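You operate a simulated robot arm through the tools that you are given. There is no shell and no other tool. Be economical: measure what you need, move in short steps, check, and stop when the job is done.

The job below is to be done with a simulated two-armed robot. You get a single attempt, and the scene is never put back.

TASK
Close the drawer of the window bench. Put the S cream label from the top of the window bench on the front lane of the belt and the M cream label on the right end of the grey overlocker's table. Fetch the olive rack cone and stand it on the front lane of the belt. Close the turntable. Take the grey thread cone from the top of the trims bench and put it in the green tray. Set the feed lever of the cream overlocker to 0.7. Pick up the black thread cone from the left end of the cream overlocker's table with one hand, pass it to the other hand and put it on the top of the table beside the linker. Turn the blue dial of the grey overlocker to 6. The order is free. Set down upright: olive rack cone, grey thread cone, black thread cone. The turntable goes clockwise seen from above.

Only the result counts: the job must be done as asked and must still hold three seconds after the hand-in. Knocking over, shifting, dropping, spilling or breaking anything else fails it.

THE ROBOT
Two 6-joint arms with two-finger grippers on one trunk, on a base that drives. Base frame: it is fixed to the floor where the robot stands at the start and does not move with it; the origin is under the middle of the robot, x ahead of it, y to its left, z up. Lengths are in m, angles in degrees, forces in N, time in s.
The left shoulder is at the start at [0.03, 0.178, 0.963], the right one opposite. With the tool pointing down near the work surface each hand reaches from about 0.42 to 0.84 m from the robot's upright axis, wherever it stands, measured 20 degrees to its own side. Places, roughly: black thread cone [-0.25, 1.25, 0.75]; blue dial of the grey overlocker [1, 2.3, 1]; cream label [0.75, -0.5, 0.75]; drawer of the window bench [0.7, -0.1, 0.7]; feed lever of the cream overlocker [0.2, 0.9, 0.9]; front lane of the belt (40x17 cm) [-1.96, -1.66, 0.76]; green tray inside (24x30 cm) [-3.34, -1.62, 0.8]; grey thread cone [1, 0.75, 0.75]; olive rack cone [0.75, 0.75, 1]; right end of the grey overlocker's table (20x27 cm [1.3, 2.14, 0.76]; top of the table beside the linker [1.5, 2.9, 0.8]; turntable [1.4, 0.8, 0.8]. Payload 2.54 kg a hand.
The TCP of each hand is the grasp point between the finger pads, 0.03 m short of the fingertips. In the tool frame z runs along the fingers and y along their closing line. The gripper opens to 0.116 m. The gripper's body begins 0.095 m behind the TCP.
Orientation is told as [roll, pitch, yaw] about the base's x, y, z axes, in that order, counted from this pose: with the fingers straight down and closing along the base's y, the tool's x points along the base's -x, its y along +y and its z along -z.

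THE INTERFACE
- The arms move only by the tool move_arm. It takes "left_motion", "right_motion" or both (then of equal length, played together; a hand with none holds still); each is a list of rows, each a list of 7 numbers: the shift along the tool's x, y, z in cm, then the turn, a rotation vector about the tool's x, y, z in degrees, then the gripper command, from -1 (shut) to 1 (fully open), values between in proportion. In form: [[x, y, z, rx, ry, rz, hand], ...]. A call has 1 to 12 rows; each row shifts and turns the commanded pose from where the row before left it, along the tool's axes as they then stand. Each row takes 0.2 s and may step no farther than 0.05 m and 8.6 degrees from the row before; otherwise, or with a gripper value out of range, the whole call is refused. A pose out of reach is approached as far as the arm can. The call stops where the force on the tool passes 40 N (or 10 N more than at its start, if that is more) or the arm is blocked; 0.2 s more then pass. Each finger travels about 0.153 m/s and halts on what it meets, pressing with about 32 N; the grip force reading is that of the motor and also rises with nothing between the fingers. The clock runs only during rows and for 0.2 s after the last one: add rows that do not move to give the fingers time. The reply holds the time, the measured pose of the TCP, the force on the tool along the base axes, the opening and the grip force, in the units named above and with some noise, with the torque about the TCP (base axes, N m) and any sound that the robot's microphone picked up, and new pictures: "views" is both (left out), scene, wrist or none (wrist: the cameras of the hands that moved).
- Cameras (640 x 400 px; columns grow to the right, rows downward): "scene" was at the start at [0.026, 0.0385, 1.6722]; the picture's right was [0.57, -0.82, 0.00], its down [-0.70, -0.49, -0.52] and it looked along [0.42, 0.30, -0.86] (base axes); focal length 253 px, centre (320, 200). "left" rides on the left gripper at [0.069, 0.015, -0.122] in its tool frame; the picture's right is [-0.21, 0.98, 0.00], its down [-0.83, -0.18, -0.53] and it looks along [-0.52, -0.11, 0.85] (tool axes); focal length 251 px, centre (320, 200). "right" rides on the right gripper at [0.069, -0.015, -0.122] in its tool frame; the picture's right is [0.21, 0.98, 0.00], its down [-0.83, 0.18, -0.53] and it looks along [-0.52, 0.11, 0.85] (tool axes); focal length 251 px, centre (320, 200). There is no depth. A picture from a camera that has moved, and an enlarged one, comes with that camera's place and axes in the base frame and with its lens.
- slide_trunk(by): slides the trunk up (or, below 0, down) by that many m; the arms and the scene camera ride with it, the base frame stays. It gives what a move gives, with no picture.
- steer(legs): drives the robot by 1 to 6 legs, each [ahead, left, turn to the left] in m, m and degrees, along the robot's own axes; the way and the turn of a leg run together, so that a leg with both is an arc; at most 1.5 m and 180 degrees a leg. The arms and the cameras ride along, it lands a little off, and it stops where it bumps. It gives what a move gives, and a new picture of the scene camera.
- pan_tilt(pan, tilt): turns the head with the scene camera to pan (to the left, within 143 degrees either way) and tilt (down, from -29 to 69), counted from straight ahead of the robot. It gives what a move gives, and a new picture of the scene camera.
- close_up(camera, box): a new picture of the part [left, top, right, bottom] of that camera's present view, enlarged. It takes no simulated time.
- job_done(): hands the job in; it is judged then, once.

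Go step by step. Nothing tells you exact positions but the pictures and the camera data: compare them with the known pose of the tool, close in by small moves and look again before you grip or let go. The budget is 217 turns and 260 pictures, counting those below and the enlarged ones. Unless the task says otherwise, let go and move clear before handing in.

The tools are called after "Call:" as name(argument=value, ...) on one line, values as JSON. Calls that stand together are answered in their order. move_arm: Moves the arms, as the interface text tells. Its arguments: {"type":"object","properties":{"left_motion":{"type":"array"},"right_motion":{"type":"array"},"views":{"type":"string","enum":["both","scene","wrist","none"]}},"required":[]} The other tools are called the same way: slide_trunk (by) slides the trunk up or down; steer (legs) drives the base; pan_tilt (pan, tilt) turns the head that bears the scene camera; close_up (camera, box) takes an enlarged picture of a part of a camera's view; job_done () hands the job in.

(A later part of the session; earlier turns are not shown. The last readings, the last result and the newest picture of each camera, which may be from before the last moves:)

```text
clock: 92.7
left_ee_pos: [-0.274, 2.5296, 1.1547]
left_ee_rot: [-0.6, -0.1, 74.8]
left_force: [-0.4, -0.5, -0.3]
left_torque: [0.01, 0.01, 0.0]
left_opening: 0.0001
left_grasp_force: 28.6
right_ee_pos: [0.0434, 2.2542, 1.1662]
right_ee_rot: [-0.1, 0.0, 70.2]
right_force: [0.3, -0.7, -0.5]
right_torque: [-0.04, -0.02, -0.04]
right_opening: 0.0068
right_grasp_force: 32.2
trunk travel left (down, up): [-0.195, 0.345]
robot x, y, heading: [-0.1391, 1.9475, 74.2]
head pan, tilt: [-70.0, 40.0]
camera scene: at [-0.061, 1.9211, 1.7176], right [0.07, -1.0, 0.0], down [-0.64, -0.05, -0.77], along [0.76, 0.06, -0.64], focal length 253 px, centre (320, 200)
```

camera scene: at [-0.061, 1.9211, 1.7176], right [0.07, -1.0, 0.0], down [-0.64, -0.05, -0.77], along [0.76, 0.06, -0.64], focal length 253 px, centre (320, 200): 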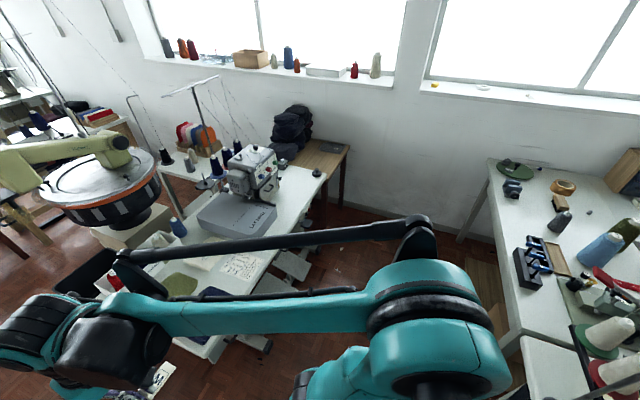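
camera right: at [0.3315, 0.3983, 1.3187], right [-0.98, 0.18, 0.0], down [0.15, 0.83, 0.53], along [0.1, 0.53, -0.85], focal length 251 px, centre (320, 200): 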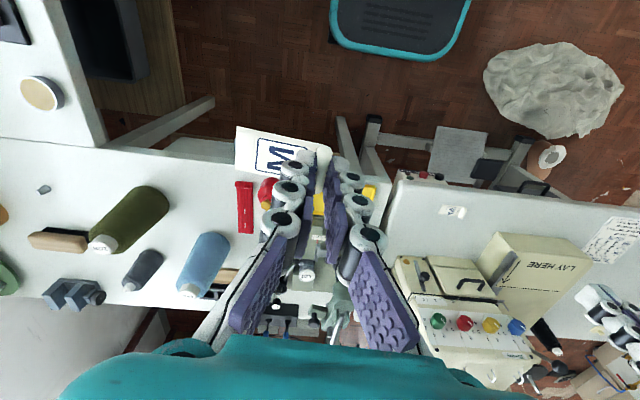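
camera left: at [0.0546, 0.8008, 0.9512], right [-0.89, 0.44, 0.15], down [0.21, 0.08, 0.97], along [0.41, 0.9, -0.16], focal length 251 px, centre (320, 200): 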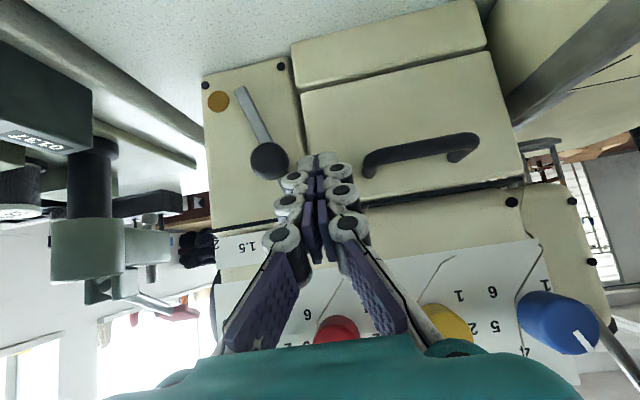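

Now I'll turn left to face the black cone from the aisle.

Call:
steer(legs=[[0, 0, 174]])

Call:
pan_tilt(pan=10, tilt=50)

Call:
close_up(camera="left", box=[0, 0, 640, 400])

```text
clock: 100.4
left_ee_pos: [-0.0333, 1.3531, 1.1556]
left_ee_rot: [-0.4, 0.0, -108.4]
left_force: [-0.3, 0.3, 0.2]
left_torque: [-0.01, 0.01, 0.02]
left_opening: 0.0
left_grasp_force: 28.7
right_ee_pos: [-0.3368, 1.6441, 1.1661]
right_ee_rot: [0.2, 0.0, -113.0]
right_force: [-0.5, 1.0, 0.0]
right_torque: [0.02, 0.0, -0.01]
right_opening: 0.0065
right_grasp_force: 31.7
trunk travel left (down, up): [-0.195, 0.345]
robot x, y, heading: [-0.14, 1.9416, -109.1]
head pan, tilt: [-70.0, 40.0]
camera scene: at [-0.2155, 1.9713, 1.7173], right [-0.02, 1.0, 0.0], down [0.64, 0.01, -0.77], along [-0.76, -0.02, -0.64], focal length 253 px, centre (320, 200)
```

scene: 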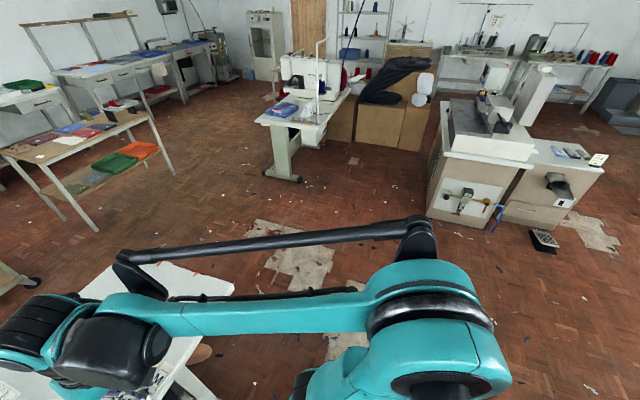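

```text
clock: 101.9
left_ee_pos: [-0.0331, 1.3545, 1.1543]
left_ee_rot: [-0.4, -0.2, -108.3]
left_force: [0.0, -0.6, 0.2]
left_torque: [-0.01, 0.02, 0.05]
left_opening: 0.0
left_grasp_force: 28.5
right_ee_pos: [-0.3358, 1.6461, 1.167]
right_ee_rot: [0.0, -0.1, -112.9]
right_force: [-0.7, -0.3, 0.8]
right_torque: [0.0, 0.01, -0.03]
right_opening: 0.0063
right_grasp_force: 32.1
trunk travel left (down, up): [-0.195, 0.345]
robot x, y, heading: [-0.1398, 1.9454, -108.6]
head pan, tilt: [10.0, 50.0]
camera scene: at [-0.1416, 1.897, 1.7034], right [-0.99, 0.16, 0.0], down [0.12, 0.76, -0.64], along [-0.1, -0.64, -0.77], focal length 253 px, centre (320, 200)
```

scene: 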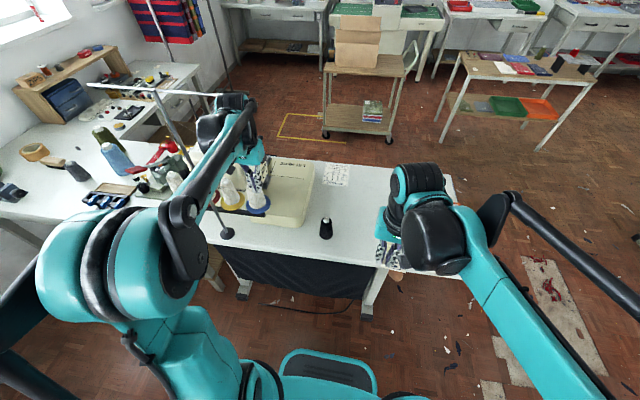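

```text
1.00 times, centred on (320, 200) of left (not enlarged: the box is as wide or as high as the picture)
camera zoom: at [0.0056, 1.4143, 1.2771], right [0.86, -0.51, -0.01], down [-0.43, -0.73, 0.54], along [-0.28, -0.46, -0.84], focal length 251 px, centre (320, 200)
```

zoom: 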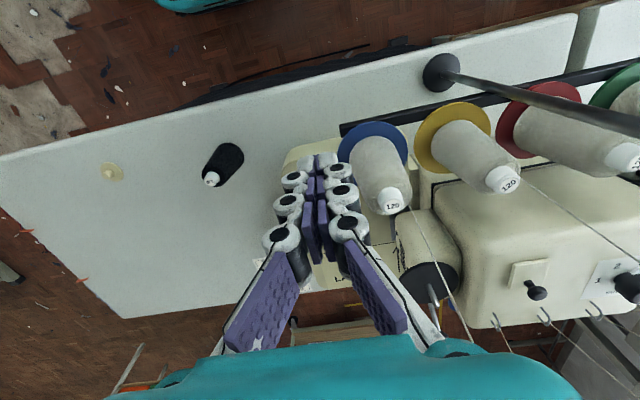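

The cone is at about (-0.25,1.346), ~0.11 m tall. I'll stage the left hand behind it (away from the thread stand), tilting fingers forward to grip it low from the side, leaving the top for the later handover.

Call:
move_arm(left_motion=[[1.5, -4.2, 0, 0, 0, 0, 0], [1.5, -4.2, 0, 0, 0, 0, 1], [1.5, -4.2, 0, 0, 0, 0, 1], [1.5, -4.2, 0, 0, 0, 0, 1], [0, -3.5, 0, 0, 0, 0, 1], [0, 0, 0, 0, -8.4, 0, 1], [0, 0, 0, 0, -8.4, 0, 1], [0, 0, 0, 0, -8.4, 0, 1], [0, 0, 0, 0, -8.4, 0, 1], [0, 0, 0, 0, -8.4, 0, 1], [0, 0, 0, 0, -8, 0, 1]], right_motion=[[0, -4, 0, 0, 0, 0, -1], [0, -4, 0, 0, 0, 0, -1], [0, -4, 0, 0, 0, 0, -1], [0, 0, 0, 0, 0, 0, -1], [0, 0, 0, 0, 0, 0, -1], [0, 0, 0, 0, 0, 0, -1], [0, 0, 0, 0, 0, 0, -1], [0, 0, 0, 0, 0, 0, -1], [0, 0, 0, 0, 0, 0, -1], [0, 0, 0, 0, 0, 0, -1], [0, 0, 0, 0, 0, 0, -1]], views="none")

Call:
slide_trunk(by=-0.12)

Call:
close_up(camera="left", box=[0, 0, 640, 400])

```text
clock: 104.3
left_ee_pos: [-0.2054, 1.4723, 1.157]
left_ee_rot: [-0.8, -50.2, -107.6]
left_force: [-0.5, 0.5, 1.2]
left_torque: [0.05, 0.0, -0.02]
left_opening: 0.1158
left_grasp_force: 0.1
right_ee_pos: [-0.4421, 1.6895, 1.1662]
right_ee_rot: [0.0, -0.1, -112.8]
right_force: [-0.2, 0.9, 0.9]
right_torque: [-0.01, -0.01, -0.03]
right_opening: 0.0067
right_grasp_force: 31.9
trunk travel left (down, up): [-0.195, 0.345]
robot x, y, heading: [-0.135, 1.9427, -108.7]
head pan, tilt: [10.0, 50.0]
```

```text
clock: 105.8
left_ee_pos: [-0.2057, 1.4719, 1.0365]
left_ee_rot: [-0.8, -49.9, -107.8]
left_force: [-0.7, -0.7, 0.6]
left_torque: [0.01, 0.01, 0.02]
left_opening: 0.1161
left_grasp_force: 0.1
right_ee_pos: [-0.4447, 1.6884, 1.0463]
right_ee_rot: [-0.1, 0.0, -112.9]
right_force: [0.0, 0.3, -0.1]
right_torque: [0.02, 0.0, -0.04]
right_opening: 0.0066
right_grasp_force: 31.7
trunk travel left (down, up): [-0.075, 0.465]
robot x, y, heading: [-0.1371, 1.9457, -109.1]
head pan, tilt: [10.0, 50.0]
```

```text
1.00 times, centred on (320, 200) of left (not enlarged: the box is as wide or as high as the picture)
camera zoom: at [-0.1463, 1.599, 1.0618], right [0.89, -0.44, 0.16], down [-0.2, -0.06, 0.98], along [-0.42, -0.9, -0.14], focal length 251 px, centre (320, 200)
```

zoom: 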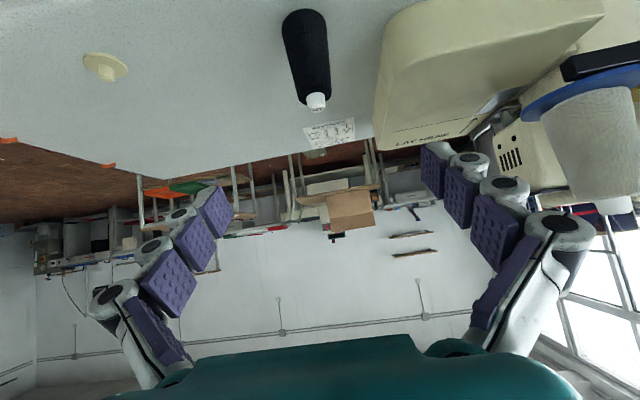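

Call:
move_arm(left_motion=[[3.06, 0, 2.58, 0, 0, 0, 0.38], [3.06, 0, 2.58, 0, 0, 0, 0.38], [3.06, 0, 2.58, 0, 0, 0, 0.38], [-0.64, -0.09, 3.82, 0, 0, 0, 0.38], [-0.64, -0.09, 3.82, 0, 0, 0, 0.38]], views="wrist")

```text
clock: 107.0
left_ee_pos: [-0.2317, 1.4088, 0.8755]
left_ee_rot: [-0.9, -50.1, -107.7]
left_force: [0.6, -0.6, -0.2]
left_torque: [0.01, -0.02, 0.01]
left_opening: 0.08
left_grasp_force: 0.1
right_ee_pos: [-0.4431, 1.6888, 1.0453]
right_ee_rot: [0.0, 0.0, -112.9]
right_force: [-0.5, 0.0, 0.4]
right_torque: [0.04, 0.0, -0.05]
right_opening: 0.0066
right_grasp_force: 31.6
trunk travel left (down, up): [-0.075, 0.465]
robot x, y, heading: [-0.1388, 1.9474, -108.7]
head pan, tilt: [10.0, 50.0]
camera left: at [-0.1712, 1.5351, 0.9018], right [0.89, -0.44, 0.16], down [-0.2, -0.06, 0.98], along [-0.42, -0.9, -0.14], focal length 251 px, centre (320, 200)
```

left: 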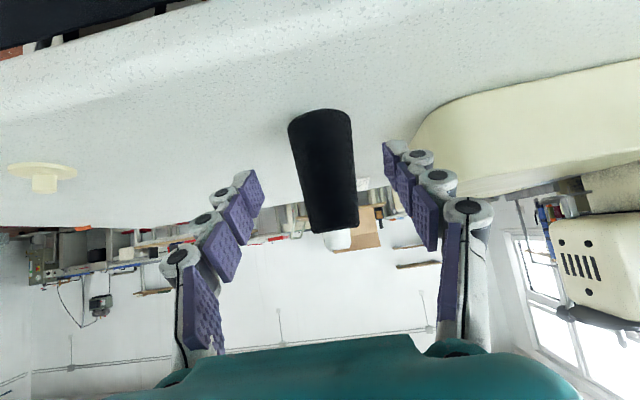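

Call:
move_arm(left_motion=[[-0.64, 0, 3.6, 0, 0, 0, 0.38], [-0.64, 0, 3.6, 0, 0, 0, 0.38]], views="wrist")

```text
clock: 107.6
left_ee_pos: [-0.2513, 1.3482, 0.8402]
left_ee_rot: [-0.7, -49.9, -107.7]
left_force: [0.8, -0.7, -0.9]
left_torque: [-0.01, -0.02, -0.01]
left_opening: 0.08
left_grasp_force: 0.1
right_ee_pos: [-0.4439, 1.6888, 1.0454]
right_ee_rot: [0.0, 0.0, -112.9]
right_force: [0.0, 0.4, 0.3]
right_torque: [-0.01, 0.02, 0.01]
right_opening: 0.0068
right_grasp_force: 32.5
trunk travel left (down, up): [-0.075, 0.465]
robot x, y, heading: [-0.1375, 1.9426, -108.8]
head pan, tilt: [10.0, 50.0]
camera left: at [-0.1917, 1.4752, 0.866], right [0.89, -0.44, 0.16], down [-0.2, -0.06, 0.98], along [-0.42, -0.9, -0.14], focal length 251 px, centre (320, 200)
```

left: 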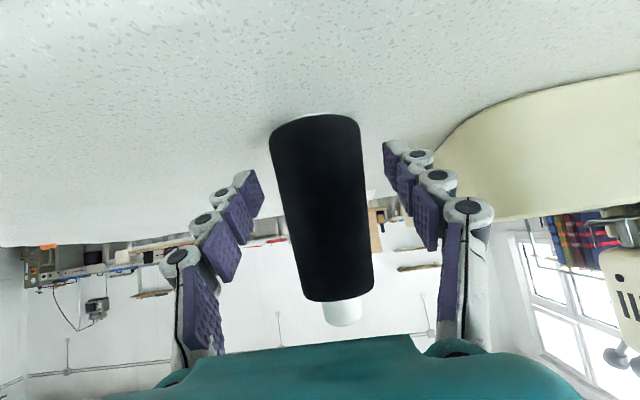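

Cone is between the fingers, low. I'll close and lift.

Call:
move_arm(left_motion=[[0, 0, 0, 0, 0, 0, -1], [0, 0, 0, 0, 0, 0, -1], [0, 0, 0, 0, 0, 0, -1], [-3, 0, -2.6, 0, 0, 0, -1], [-3, 0, -2.6, 0, 0, 0, -1], [-3, 0, -2.6, 0, 0, 0, -1], [-3, 0, -2.6, 0, 0, 0, -1]], views="wrist")

```text
clock: 109.2
left_ee_pos: [-0.2473, 1.3496, 0.9997]
left_ee_rot: [-0.8, -49.9, -107.7]
left_force: [0.4, -0.4, -0.1]
left_torque: [0.03, 0.01, -0.01]
left_opening: 0.0536
left_grasp_force: 31.8
right_ee_pos: [-0.4443, 1.6904, 1.0463]
right_ee_rot: [0.0, -0.1, -112.9]
right_force: [0.7, -0.4, -0.4]
right_torque: [0.02, 0.01, -0.02]
right_opening: 0.0067
right_grasp_force: 32.0
trunk travel left (down, up): [-0.075, 0.465]
robot x, y, heading: [-0.1367, 1.9432, -108.9]
head pan, tilt: [10.0, 50.0]
camera left: at [-0.1889, 1.477, 1.0253], right [0.89, -0.44, 0.16], down [-0.2, -0.06, 0.98], along [-0.42, -0.9, -0.14], focal length 251 px, centre (320, 200)
```

left: 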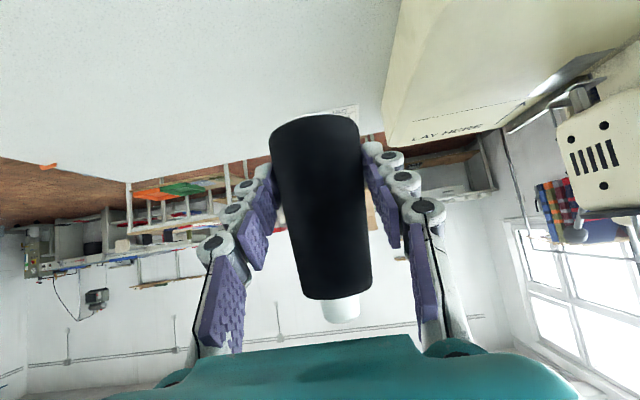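

Cone held upright. I'll retract, raise the trunk, and turn via the west side to face the grey overlocker.

Call:
move_arm(left_motion=[[2.6, 0, -3.1, 0, 0, 0, -1], [2.6, 0, -3.1, 0, 0, 0, -1], [2.6, 0, -3.1, 0, 0, 0, -1]], views="none")

Call:
slide_trunk(by=0.17)

Call:
steer(legs=[[0, 0, -179]])

Call:
pan_tilt(pan=-60, tilt=45)

```text
clock: 110.0
left_ee_pos: [-0.2098, 1.4685, 1.0027]
left_ee_rot: [-0.8, -50.1, -107.7]
left_force: [0.1, -0.2, -0.5]
left_torque: [0.03, 0.05, 0.0]
left_opening: 0.0534
left_grasp_force: 31.8
right_ee_pos: [-0.4437, 1.6899, 1.0473]
right_ee_rot: [0.1, -0.1, -112.8]
right_force: [0.8, 1.3, -0.1]
right_torque: [-0.01, 0.03, 0.0]
right_opening: 0.0067
right_grasp_force: 31.6
trunk travel left (down, up): [-0.075, 0.465]
robot x, y, heading: [-0.1392, 1.9425, -108.8]
head pan, tilt: [10.0, 50.0]
```

```text
clock: 111.9
left_ee_pos: [-0.211, 1.4646, 1.1716]
left_ee_rot: [-0.8, -50.0, -107.7]
left_force: [0.7, -0.4, -1.0]
left_torque: [0.0, 0.01, 0.0]
left_opening: 0.0533
left_grasp_force: 32.3
right_ee_pos: [-0.4438, 1.6895, 1.2164]
right_ee_rot: [-0.1, 0.0, -112.9]
right_force: [-0.1, 0.4, 0.4]
right_torque: [0.01, 0.0, 0.0]
right_opening: 0.0066
right_grasp_force: 32.2
trunk travel left (down, up): [-0.245, 0.295]
robot x, y, heading: [-0.1371, 1.9434, -109.0]
head pan, tilt: [10.0, 50.0]
```

```text
clock: 119.7
left_ee_pos: [-0.0657, 2.4221, 1.1711]
left_ee_rot: [-0.8, -50.0, 72.4]
left_force: [-0.6, -0.8, -0.9]
left_torque: [0.02, -0.02, 0.04]
left_opening: 0.0528
left_grasp_force: 32.2
right_ee_pos: [0.1671, 2.2024, 1.2174]
right_ee_rot: [0.0, 0.0, 67.2]
right_force: [0.3, 0.1, 0.3]
right_torque: [0.0, 0.01, 0.02]
right_opening: 0.0067
right_grasp_force: 32.1
trunk travel left (down, up): [-0.245, 0.295]
robot x, y, heading: [-0.137, 1.9472, 71.3]
head pan, tilt: [10.0, 50.0]
camera scene: at [-0.1355, 1.9916, 1.7534], right [0.99, -0.15, 0.0], down [-0.12, -0.76, -0.64], along [0.1, 0.64, -0.77], focal length 253 px, centre (320, 200)
```

scene: 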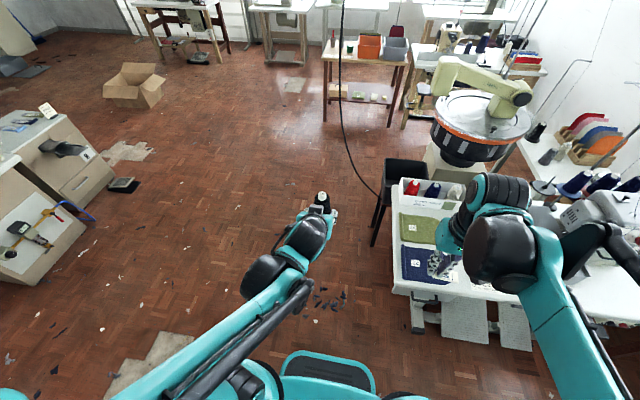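

```text
clock: 121.1
left_ee_pos: [-0.0658, 2.4231, 1.1715]
left_ee_rot: [-0.8, -49.9, 72.5]
left_force: [0.4, -0.8, -0.5]
left_torque: [0.0, 0.01, -0.02]
left_opening: 0.053
left_grasp_force: 31.6
right_ee_pos: [0.167, 2.2013, 1.2164]
right_ee_rot: [-0.1, 0.0, 67.4]
right_force: [-0.2, -0.1, 0.0]
right_torque: [0.0, 0.0, -0.01]
right_opening: 0.0063
right_grasp_force: 31.8
trunk travel left (down, up): [-0.245, 0.295]
robot x, y, heading: [-0.136, 1.9473, 71.2]
head pan, tilt: [-60.0, 45.0]
camera scene: at [-0.0675, 1.9315, 1.7603], right [0.2, -0.98, 0.0], down [-0.69, -0.14, -0.71], along [0.69, 0.14, -0.71], focal length 253 px, centre (320, 200)
```

scene: 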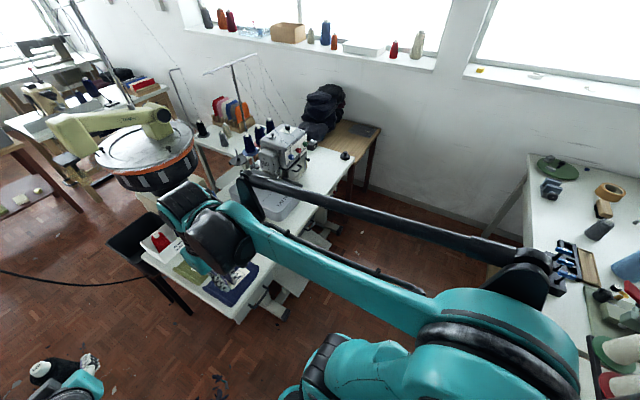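

I'll slide right along the aisle to stand in front of the grey overlocker's right side.

Call:
steer(legs=[[0, -1.2, 0]])

Call:
pan_tilt(pan=0, tilt=45)

```text
clock: 127.1
left_ee_pos: [1.0706, 2.0301, 1.1717]
left_ee_rot: [-0.8, -50.0, 71.6]
left_force: [-0.5, 0.0, -0.5]
left_torque: [0.02, 0.02, 0.0]
left_opening: 0.0526
left_grasp_force: 31.7
right_ee_pos: [1.3008, 1.8039, 1.2172]
right_ee_rot: [0.0, 0.0, 66.4]
right_force: [0.3, 0.0, 0.2]
right_torque: [0.0, 0.06, -0.03]
right_opening: 0.0067
right_grasp_force: 32.0
trunk travel left (down, up): [-0.245, 0.295]
robot x, y, heading: [0.9906, 1.5528, 70.3]
head pan, tilt: [-60.0, 45.0]
camera scene: at [1.062, 1.5381, 1.7603], right [0.18, -0.98, 0.0], down [-0.7, -0.13, -0.71], along [0.7, 0.13, -0.71], focal length 253 px, centre (320, 200)
```

scene: 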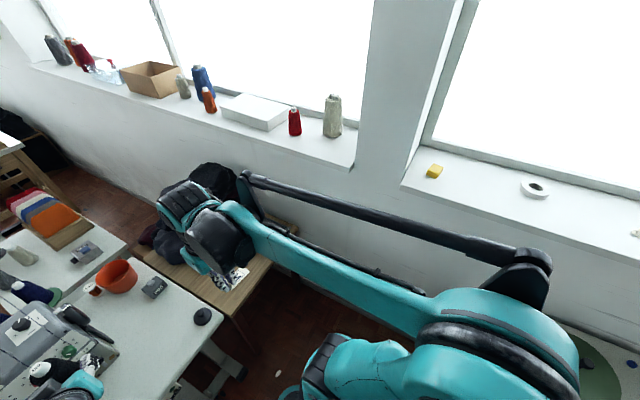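

```text
clock: 128.4
left_ee_pos: [1.07, 2.0303, 1.1716]
left_ee_rot: [-0.8, -50.0, 71.5]
left_force: [-0.3, -0.3, -0.3]
left_torque: [-0.01, -0.01, 0.01]
left_opening: 0.0525
left_grasp_force: 32.2
right_ee_pos: [1.3006, 1.803, 1.2165]
right_ee_rot: [0.0, 0.0, 66.5]
right_force: [-0.2, -0.8, -0.3]
right_torque: [-0.03, -0.01, 0.03]
right_opening: 0.0065
right_grasp_force: 32.0
trunk travel left (down, up): [-0.245, 0.295]
robot x, y, heading: [0.9931, 1.5531, 70.3]
head pan, tilt: [0.0, 45.0]
camera scene: at [1.009, 1.6002, 1.7603], right [0.94, -0.34, 0.0], down [-0.24, -0.67, -0.71], along [0.24, 0.67, -0.71], focal length 253 px, centre (320, 200)
```

scene: 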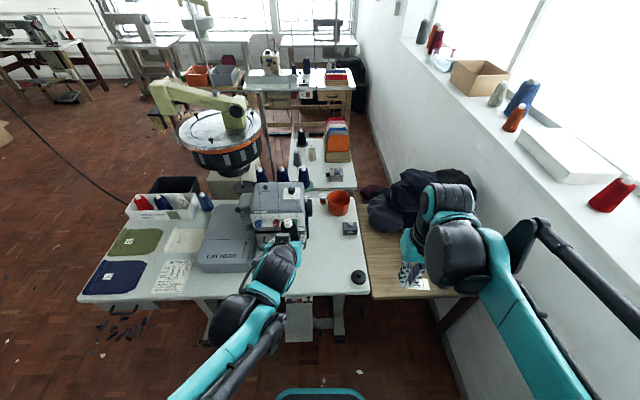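

Clear view: free patch on the grey table's right end, and the narrow table beside the linker behind it. I'll bring M over the patch.

Call:
move_arm(right_motion=[[-3.83, 2.05, 0, 0, 0, 0, -1], [-3.83, 2.05, 0, 0, 0, 0, -1], [-3.83, 2.05, 0, 0, 0, 0, -1], [-3.83, 2.05, 0, 0, 0, 0, -1], [-3.83, 2.05, 0, 0, 0, 0, -1], [-3.83, 2.05, 0, 0, 0, 0, -1], [-3.83, 2.05, 0, 0, 0, 0, -1], [-3.83, 2.05, 0, 0, 0, 0, -1], [0, 0, 4.5, 0, 0, 0, -1], [0, 0, 4.5, 0, 0, 0, -1], [0, 0, 4.5, 0, 0, 0, -1]], left_motion=[[0, 2, 0, 0, 0, 0, -1], [0, 2, 0, 0, 0, 0, -1], [0, 2, 0, 0, 0, 0, -1], [0, 2, 0, 0, 0, 0, -1], [0, 2, 0, 0, 0, 0, -1], [0, 0, 0, 0, 0, 0, -1], [0, 0, 0, 0, 0, 0, -1], [0, 0, 0, 0, 0, 0, -1], [0, 0, 0, 0, 0, 0, -1], [0, 0, 0, 0, 0, 0, -1], [0, 0, 0, 0, 0, 0, -1]], views="both")

```text
clock: 130.8
left_ee_pos: [0.9766, 2.0641, 1.1712]
left_ee_rot: [-0.7, -50.0, 71.6]
left_force: [0.5, 0.7, -0.7]
left_torque: [-0.03, -0.01, 0.04]
left_opening: 0.0526
left_grasp_force: 32.4
right_ee_pos: [1.2732, 2.1504, 1.0824]
right_ee_rot: [0.0, 0.0, 66.3]
right_force: [-0.1, 0.1, -1.0]
right_torque: [0.0, 0.01, -0.03]
right_opening: 0.0066
right_grasp_force: 31.6
trunk travel left (down, up): [-0.245, 0.295]
robot x, y, heading: [0.9912, 1.5522, 70.2]
head pan, tilt: [0.0, 45.0]
camera scene: at [1.0094, 1.6009, 1.7602], right [0.94, -0.34, 0.0], down [-0.24, -0.67, -0.71], along [0.24, 0.67, -0.71], focal length 253 px, centre (320, 200)
camera right: at [1.2601, 2.083, 1.2053], right [-0.98, 0.19, 0.0], down [0.16, 0.83, 0.53], along [0.1, 0.52, -0.85], focal length 251 px, centre (320, 200)
camera left: at [0.918, 1.9387, 1.1967], right [-0.88, 0.45, 0.16], down [0.2, 0.06, 0.98], along [0.43, 0.89, -0.14], focal length 251 px, centre (320, 200)
```

scene: 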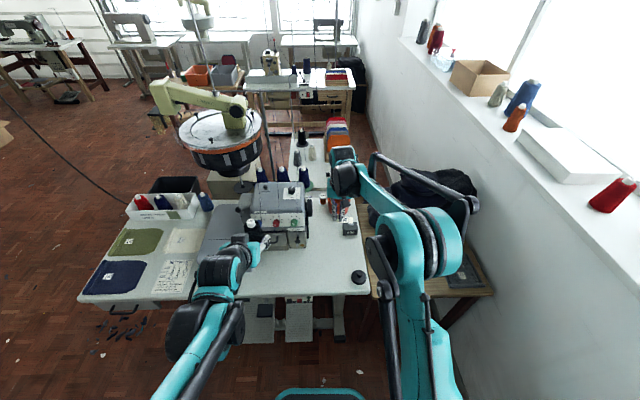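
right: 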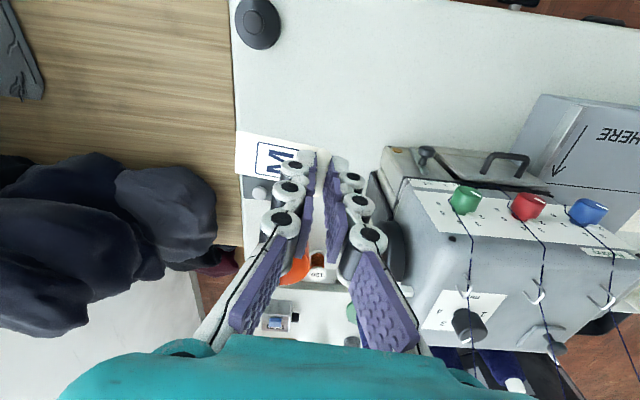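
left: 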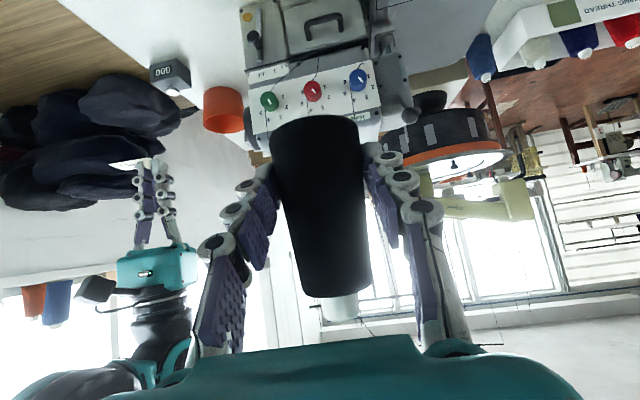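

The landing point directly below is clear. Descending.

Call:
move_arm(right_motion=[[0, 0, 4.5, 0, 0, 0, -1], [0, 0, 4.5, 0, 0, 0, -1], [0, 0, 4.5, 0, 0, 0, -1], [0, 0, 4.5, 0, 0, 0, -1], [0, 0, 4, 0, 0, 0, -1]], views="wrist")

```text
clock: 132.0
left_ee_pos: [0.9751, 2.0637, 1.1716]
left_ee_rot: [-0.8, -50.1, 71.6]
left_force: [-0.5, 0.4, -1.2]
left_torque: [0.02, 0.03, 0.01]
left_opening: 0.0528
left_grasp_force: 32.2
right_ee_pos: [1.275, 2.1496, 0.8606]
right_ee_rot: [0.1, 0.0, 66.4]
right_force: [-0.5, -0.2, 0.2]
right_torque: [0.01, 0.03, -0.02]
right_opening: 0.0067
right_grasp_force: 32.2
trunk travel left (down, up): [-0.245, 0.295]
robot x, y, heading: [0.99, 1.5493, 70.4]
head pan, tilt: [0.0, 45.0]
camera right: at [1.2618, 2.0821, 0.9828], right [-0.98, 0.19, 0.0], down [0.16, 0.83, 0.53], along [0.1, 0.52, -0.85], focal length 251 px, centre (320, 200)
```

right: 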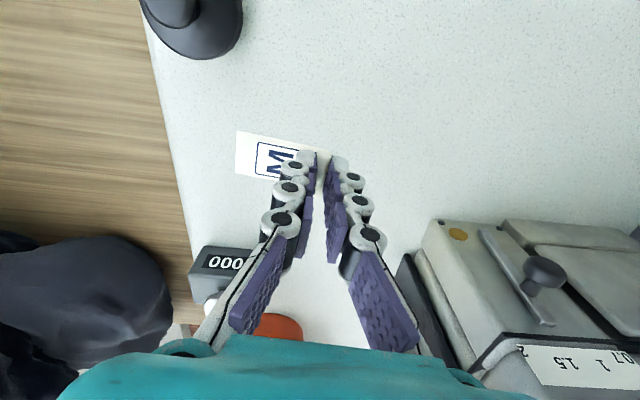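

Call:
move_arm(right_motion=[[0, 0, 1.5, 0, 0, 0, -1], [0, 0, 0.8, 0, 0, 0, -1], [0, 0, 0.4, 0, 0, 0, -1]], views="none")

```text
clock: 132.8
left_ee_pos: [0.9758, 2.0632, 1.1718]
left_ee_rot: [-0.8, -50.0, 71.5]
left_force: [0.3, -0.7, 0.0]
left_torque: [-0.01, -0.01, -0.02]
left_opening: 0.0524
left_grasp_force: 32.2
right_ee_pos: [1.2736, 2.15, 0.8348]
right_ee_rot: [0.0, 0.1, 66.4]
right_force: [1.6, 0.0, 0.9]
right_torque: [-0.03, 0.02, 0.01]
right_opening: 0.0067
right_grasp_force: 31.9
trunk travel left (down, up): [-0.245, 0.295]
robot x, y, heading: [0.9932, 1.5557, 70.4]
head pan, tilt: [0.0, 45.0]
```

Call:
move_arm(right_motion=[[0, 0, 0.3, 0, 0, 0, -1], [0, 0, 0, 0, 0, 0, -0.6], [0, 0, 0, 0, 0, 0, -0.6], [0, 0, -4, 0, 0, 0, -0.6], [0, 0, -4, 0, 0, 0, -0.6]], views="wrist")

```text
clock: 134.0
left_ee_pos: [0.9751, 2.0628, 1.1727]
left_ee_rot: [-0.8, -50.1, 71.6]
left_force: [0.6, 0.1, -0.9]
left_torque: [-0.01, 0.01, -0.02]
left_opening: 0.0525
left_grasp_force: 31.8
right_ee_pos: [1.2753, 2.1485, 0.9138]
right_ee_rot: [0.0, 0.0, 66.4]
right_force: [0.6, -0.2, 0.3]
right_torque: [-0.01, 0.0, -0.01]
right_opening: 0.0233
right_grasp_force: 0.1
trunk travel left (down, up): [-0.245, 0.295]
robot x, y, heading: [0.9903, 1.553, 70.4]
head pan, tilt: [0.0, 45.0]
camera right: at [1.2611, 2.0823, 1.036], right [-0.98, 0.19, 0.0], down [0.16, 0.83, 0.53], along [0.1, 0.52, -0.85], focal length 251 px, centre (320, 200)
```

right: 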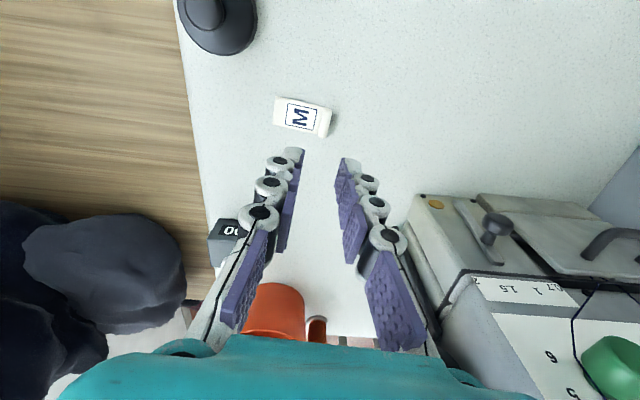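

M is down. Next the blue dial: I'll raise the right hand, retreat, and zoom on the dial face.

Call:
move_arm(right_motion=[[0, 0, -4.5, 0, 0, 0, -1], [0, 0, -4.5, 0, 0, 0, -1], [0, 0, -4.5, 0, 0, 0, -1], [3, 0, -3.5, 0, 0, 0, -1], [4.5, 0, 0, 0, 0, 0, -1], [4.5, 0, 0, 0, 0, 0, -1], [4.5, 0, 0, 0, 0, 0, -1]], left_motion=[[0, 3, 0, 0, 0, 0, -1], [0, 3, 0, 0, 0, 0, -1], [0, 3, 0, 0, 0, 0, -1], [0, 3, 0, 0, 0, 0, -1], [0, 3, 0, 0, 0, 0, -1], [0, 3, 0, 0, 0, 0, -1], [0, 0, 0, 0, 0, 0, -1]], views="none")

Call:
close_up(camera="scene", box=[220, 170, 340, 260])

Call:
close_up(camera="right", box=[0, 0, 640, 400])

```text
clock: 135.6
left_ee_pos: [0.8075, 2.1196, 1.1706]
left_ee_rot: [-0.7, -50.0, 71.6]
left_force: [0.6, -0.6, -0.8]
left_torque: [-0.01, 0.02, 0.01]
left_opening: 0.0522
left_grasp_force: 32.4
right_ee_pos: [1.2084, 1.9972, 1.082]
right_ee_rot: [0.0, -0.2, 66.4]
right_force: [0.4, -0.1, 0.6]
right_torque: [0.07, 0.0, 0.0]
right_opening: 0.0001
right_grasp_force: 28.4
trunk travel left (down, up): [-0.245, 0.295]
robot x, y, heading: [0.9919, 1.5521, 70.3]
head pan, tilt: [0.0, 45.0]
```

```text
4.44 times, centred on (280, 215) of scene
camera zoom: at [1.009, 1.5977, 1.7604], right [0.94, -0.34, 0.0], down [-0.24, -0.67, -0.71], along [0.24, 0.67, -0.71], focal length 1124 px, centre (498, 133)
```

zoom: 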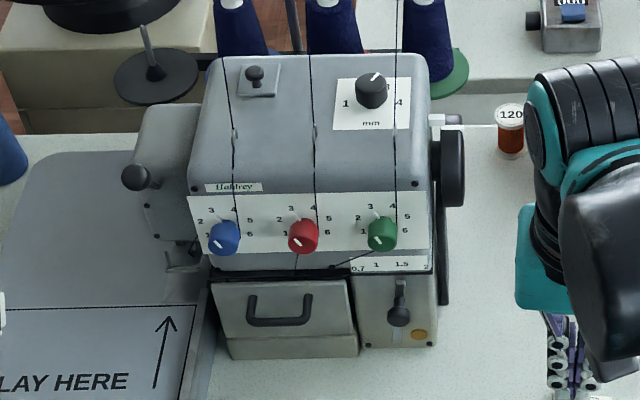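

```text
1.00 times, centred on (320, 200) of right (not enlarged: the box is as wide or as high as the picture)
camera zoom: at [1.1942, 1.9293, 1.2057], right [-0.98, 0.19, 0.0], down [0.16, 0.83, 0.54], along [0.1, 0.53, -0.84], focal length 251 px, centre (320, 200)
```

zoom: 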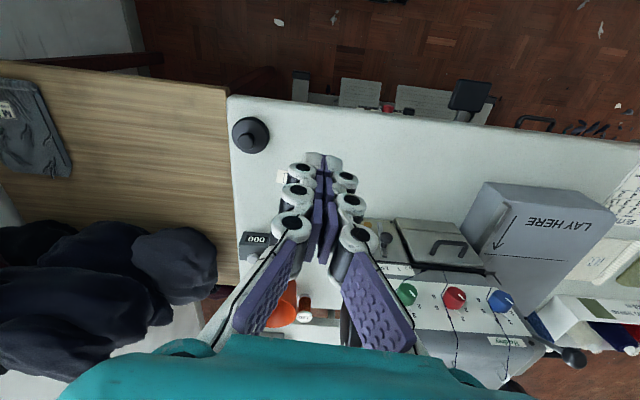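

Call:
close_up(camera="scene", box=[252, 203, 276, 227])

Call:
close_up(camera="right", box=[460, 270, 540, 350])

```text
16.00 times, centred on (264, 215) of scene
camera zoom: at [1.009, 1.5977, 1.7604], right [0.94, -0.34, 0.0], down [-0.24, -0.67, -0.71], along [0.24, 0.67, -0.71], focal length 4048 px, centre (1216, -40)
```

zoom: 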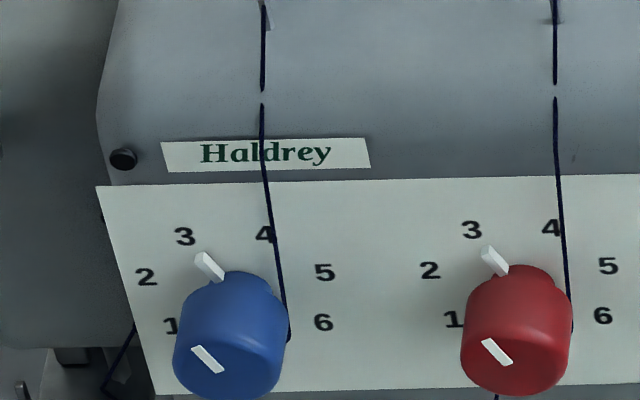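

```text
5.00 times, centred on (500, 310) of right
camera zoom: at [1.1942, 1.9293, 1.2057], right [-0.98, 0.19, 0.0], down [0.16, 0.83, 0.54], along [0.1, 0.53, -0.84], focal length 1257 px, centre (-580, -350)
```

zoom: 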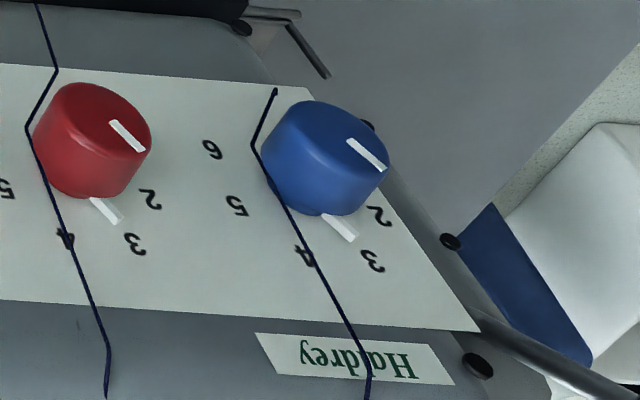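

The dial reads about 3; numbers are spaced 50°, so 6 needs ~155° clockwise. I'll shift the robot 0.3 m left so the dial is in front of the right hand, away from the left one.

Call:
steer(legs=[[0, 0.3, 1.5]])

Call:
close_up(camera="scene", box=[264, 165, 384, 255])

```text
clock: 137.7
left_ee_pos: [0.5006, 2.215, 1.17]
left_ee_rot: [-0.8, -50.0, 73.3]
left_force: [-0.2, 0.0, -0.5]
left_torque: [-0.02, -0.01, 0.01]
left_opening: 0.0522
left_grasp_force: 31.8
right_ee_pos: [0.9046, 2.1035, 1.0817]
right_ee_rot: [-0.1, -0.1, 68.2]
right_force: [-0.1, -0.5, 0.0]
right_torque: [0.0, -0.05, 0.04]
right_opening: 0.0
right_grasp_force: 28.9
trunk travel left (down, up): [-0.245, 0.295]
robot x, y, heading: [0.7, 1.6515, 72.1]
head pan, tilt: [0.0, 45.0]
camera scene: at [0.7171, 1.6994, 1.7603], right [0.95, -0.31, 0.0], down [-0.22, -0.67, -0.71], along [0.22, 0.67, -0.71], focal length 253 px, centre (320, 200)
```

scene: 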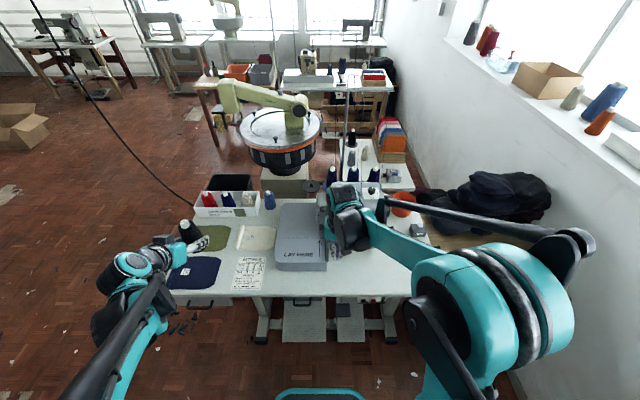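

```text
4.44 times, centred on (324, 210) of scene
camera zoom: at [0.7171, 1.6994, 1.7603], right [0.95, -0.31, 0.0], down [-0.22, -0.67, -0.71], along [0.22, 0.67, -0.71], focal length 1124 px, centre (302, 156)
```

zoom: 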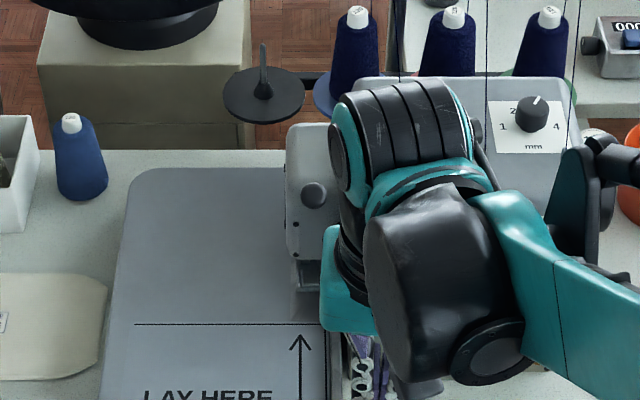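

Now rotating the right tool to horizontal, pointing at the dial panel.

Call:
move_arm(right_motion=[[-4, 0, 0, 0, 0, -3.4, -0.3], [-4, 0, 0, 0, 0, 0, -0.3], [-3, 0, 0, 0, -8.2, 0, -0.3], [0, 0, 0, 0, -8.2, 0, -0.3], [0, 0, 0, 0, -8.2, 0, -0.3], [0, 0, 0, 0, -8.2, 0, -0.3], [0, 0, 0, 0, -8.2, 0, -0.3], [0, 0, 0, 0, -8.2, 0, -0.3], [0, 0, 0, 0, -8.2, 0, -0.3], [0, 0, 0, 0, -8.2, 0, -0.3], [0, 0, 0, 0, -8.2, 0, -0.3], [0, 0, 0, 0, -8.2, 0, -0.3]], views="wrist")

```text
clock: 140.3
left_ee_pos: [0.5024, 2.2151, 1.1701]
left_ee_rot: [-0.8, -50.0, 73.3]
left_force: [0.4, -0.7, -0.2]
left_torque: [-0.03, 0.03, 0.03]
left_opening: 0.0523
left_grasp_force: 31.7
right_ee_pos: [0.9406, 2.2401, 1.1285]
right_ee_rot: [-0.2, -81.9, 71.6]
right_force: [-1.0, 0.2, 0.1]
right_torque: [0.01, 0.03, 0.02]
right_opening: 0.0406
right_grasp_force: 0.1
right hand out of reach, approached as far as the arm can: row 11, 12
trunk travel left (down, up): [-0.245, 0.295]
robot x, y, heading: [0.7048, 1.6514, 72.4]
head pan, tilt: [0.0, 45.0]
camera right: at [0.9139, 2.1132, 1.0786], right [-0.94, 0.28, -0.21], down [-0.3, -0.33, 0.89], along [0.18, 0.9, 0.4], focal length 251 px, centre (320, 200)
```

right: 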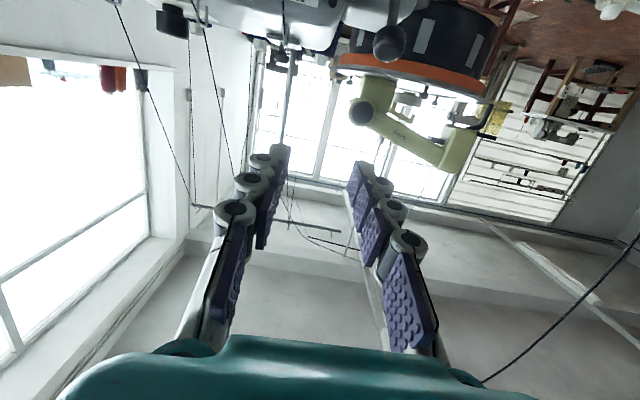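

Call:
slide_trunk(by=-0.15)

Call:
move_arm(right_motion=[[0, -2, 0, 0, -4, 0, -0.3], [0, -1.9, 0, 0, -4, 0, -0.3]], views="both")

```text
clock: 142.0
left_ee_pos: [0.5026, 2.2138, 1.0194]
left_ee_rot: [-0.7, -50.0, 73.3]
left_force: [-0.2, 0.0, -0.3]
left_torque: [-0.03, 0.03, -0.03]
left_opening: 0.0521
left_grasp_force: 31.8
right_ee_pos: [0.9405, 2.2381, 0.9793]
right_ee_rot: [-0.3, -81.8, 71.7]
right_force: [-0.4, 0.2, 0.5]
right_torque: [0.01, -0.03, 0.03]
right_opening: 0.0407
right_grasp_force: 0.1
trunk travel left (down, up): [-0.095, 0.445]
robot x, y, heading: [0.7068, 1.6515, 72.0]
head pan, tilt: [0.0, 45.0]
```

```text
clock: 142.6
left_ee_pos: [0.5018, 2.2144, 1.0202]
left_ee_rot: [-0.8, -50.1, 73.3]
left_force: [0.6, 0.0, -0.8]
left_torque: [0.01, -0.03, 0.01]
left_opening: 0.0522
left_grasp_force: 31.9
right_ee_pos: [0.9776, 2.2476, 1.0078]
right_ee_rot: [-5.4, -89.9, 76.7]
right_force: [0.2, 0.2, -0.3]
right_torque: [0.0, 0.04, -0.01]
right_opening: 0.0402
right_grasp_force: 0.1
right hand out of reach, approached as far as the arm can: row 1, 2
trunk travel left (down, up): [-0.095, 0.445]
robot x, y, heading: [0.7036, 1.6512, 71.9]
head pan, tilt: [0.0, 45.0]
camera scene: at [0.7186, 1.6992, 1.6103], right [0.95, -0.31, 0.0], down [-0.22, -0.67, -0.71], along [0.22, 0.67, -0.71], focal length 253 px, centre (320, 200)
camera right: at [0.9548, 2.1301, 0.9394], right [-0.93, 0.31, -0.21], down [-0.34, -0.45, 0.83], along [0.16, 0.84, 0.52], focal length 251 px, centre (320, 200)
```

scene: 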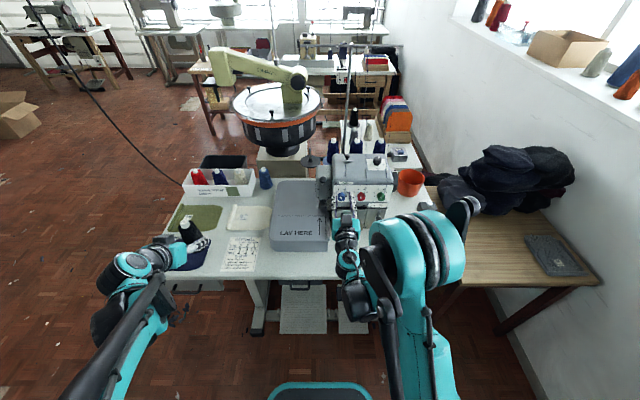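
right: 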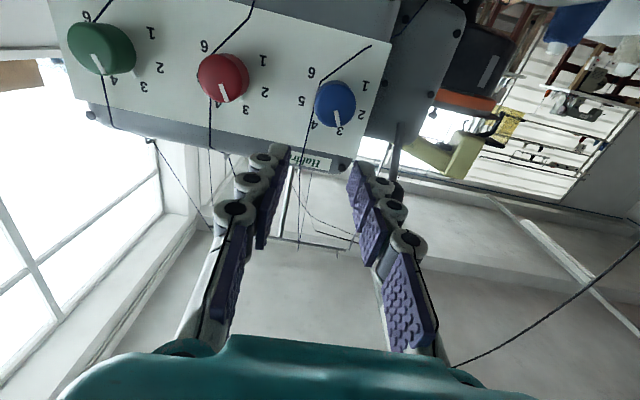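

Call:
slide_trunk(by=-0.04)

Call:
move_arm(right_motion=[[0, 0, 0, 0, 8, 0, -0.3], [0, 0, 0, 0, 0, 0, -0.3]], views="wrist")

```text
clock: 143.5
left_ee_pos: [0.5026, 2.2135, 0.9805]
left_ee_rot: [-0.8, -49.9, 73.2]
left_force: [0.2, -0.4, 0.0]
left_torque: [-0.02, -0.01, 0.03]
left_opening: 0.0521
left_grasp_force: 31.5
right_ee_pos: [0.98, 2.2474, 0.9684]
right_ee_rot: [-7.9, -89.8, 79.4]
right_force: [0.5, 0.3, -0.3]
right_torque: [0.02, 0.01, -0.01]
right_opening: 0.0402
right_grasp_force: 0.0
trunk travel left (down, up): [-0.055, 0.485]
robot x, y, heading: [0.7009, 1.6502, 72.2]
head pan, tilt: [0.0, 45.0]
```

```text
clock: 144.1
left_ee_pos: [0.5027, 2.215, 0.9795]
left_ee_rot: [-0.8, -49.9, 73.2]
left_force: [-0.8, -0.3, -1.3]
left_torque: [-0.02, -0.01, 0.02]
left_opening: 0.052
left_grasp_force: 31.7
right_ee_pos: [0.9792, 2.2474, 0.9673]
right_ee_rot: [-0.4, -81.8, 71.8]
right_force: [0.1, -0.3, 0.3]
right_torque: [0.02, 0.0, -0.01]
right_opening: 0.0406
right_grasp_force: 0.0
trunk travel left (down, up): [-0.055, 0.485]
robot x, y, heading: [0.7019, 1.6505, 71.9]
head pan, tilt: [0.0, 45.0]
camera right: at [0.9523, 2.122, 0.917], right [-0.94, 0.28, -0.21], down [-0.3, -0.33, 0.89], along [0.18, 0.9, 0.39], focal length 251 px, centre (320, 200)
```

right: 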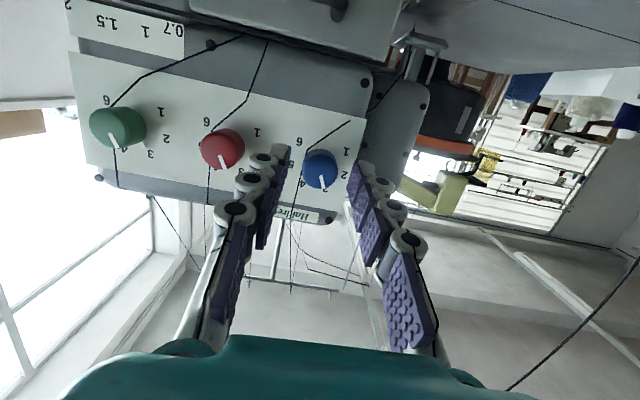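

Aligned with the dial. Testing wrist roll: I'll roll -77° so one +155° grip-turn can be made.

Call:
move_arm(right_motion=[[-0.5, -0.2, 0, 0, 0, -8.55, -0.3], [0, 0, 0, 0, 0, -8.55, -0.3], [0, 0, 0, 0, 0, -8.55, -0.3], [0, 0, 0, 0, 0, -8.55, -0.3], [0, 0, 0, 0, 0, -8.55, -0.3], [0, 0, 0, 0, 0, -8.55, -0.3], [0, 0, 0, 0, 0, -8.55, -0.3], [0, 0, 0, 0, 0, -8.55, -0.3], [0, 0, 0, 0, 0, -8.55, -0.3]], views="wrist")

```text
clock: 146.1
left_ee_pos: [0.5019, 2.2142, 0.9803]
left_ee_rot: [-0.9, -50.0, 73.3]
left_force: [0.8, 0.7, -1.6]
left_torque: [-0.01, -0.02, 0.01]
left_opening: 0.0521
left_grasp_force: 31.9
right_ee_pos: [0.9815, 2.2484, 0.9724]
right_ee_rot: [-81.7, -12.8, 159.5]
right_force: [0.0, -1.1, 0.0]
right_torque: [-0.04, -0.02, 0.03]
right_opening: 0.0407
right_grasp_force: 0.1
trunk travel left (down, up): [-0.055, 0.485]
robot x, y, heading: [0.705, 1.6511, 72.2]
head pan, tilt: [0.0, 45.0]
camera right: at [1.0102, 2.1137, 0.9903], right [-0.05, -0.13, -0.99], down [-0.97, -0.23, 0.08], along [-0.24, 0.96, -0.12], focal length 251 px, centre (320, 200)
```

right: 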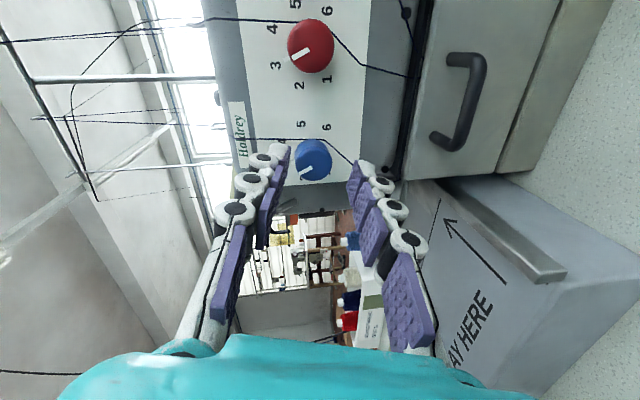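

Call:
move_arm(right_motion=[[0.25, -0.4, 1.7, 0, 0, 0, -0.3], [0, 0, 1.6, 0, 0, 0, -0.3]], views="wrist")

Call:
close_up(camera="right", box=[220, 90, 420, 215])

```text
clock: 146.7
left_ee_pos: [0.502, 2.2142, 0.9802]
left_ee_rot: [-0.7, -50.0, 73.3]
left_force: [-0.2, -0.1, -1.4]
left_torque: [-0.02, 0.01, 0.0]
left_opening: 0.052
left_grasp_force: 32.0
right_ee_pos: [0.9945, 2.278, 0.9712]
right_ee_rot: [-81.6, -12.9, 159.5]
right_force: [0.5, 0.9, 0.2]
right_torque: [0.0, -0.01, 0.0]
right_opening: 0.0406
right_grasp_force: 0.1
trunk travel left (down, up): [-0.055, 0.485]
robot x, y, heading: [0.6984, 1.6524, 72.1]
head pan, tilt: [0.0, 45.0]
camera right: at [1.0236, 2.1436, 0.9884], right [-0.06, -0.13, -0.99], down [-0.97, -0.23, 0.09], along [-0.24, 0.96, -0.12], focal length 251 px, centre (320, 200)
```

right: 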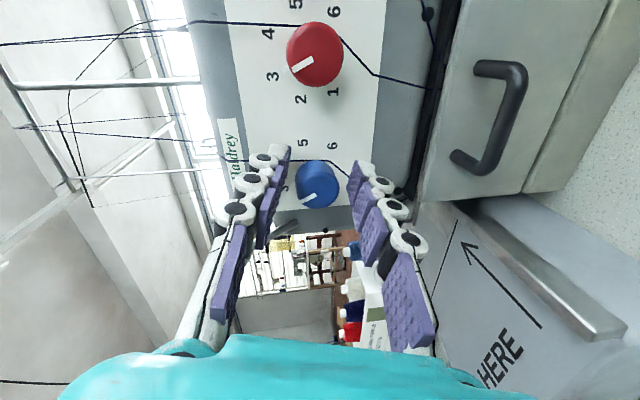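

```text
3.20 times, centred on (320, 152) of right
camera zoom: at [1.0236, 2.1436, 0.9884], right [-0.06, -0.13, -0.99], down [-0.97, -0.23, 0.09], along [-0.24, 0.96, -0.12], focal length 805 px, centre (320, 352)
```

zoom: 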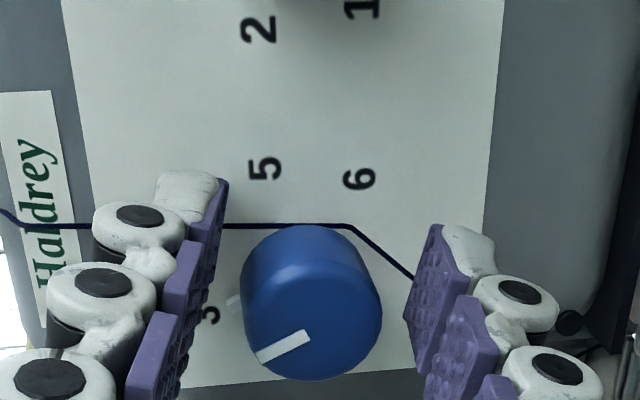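

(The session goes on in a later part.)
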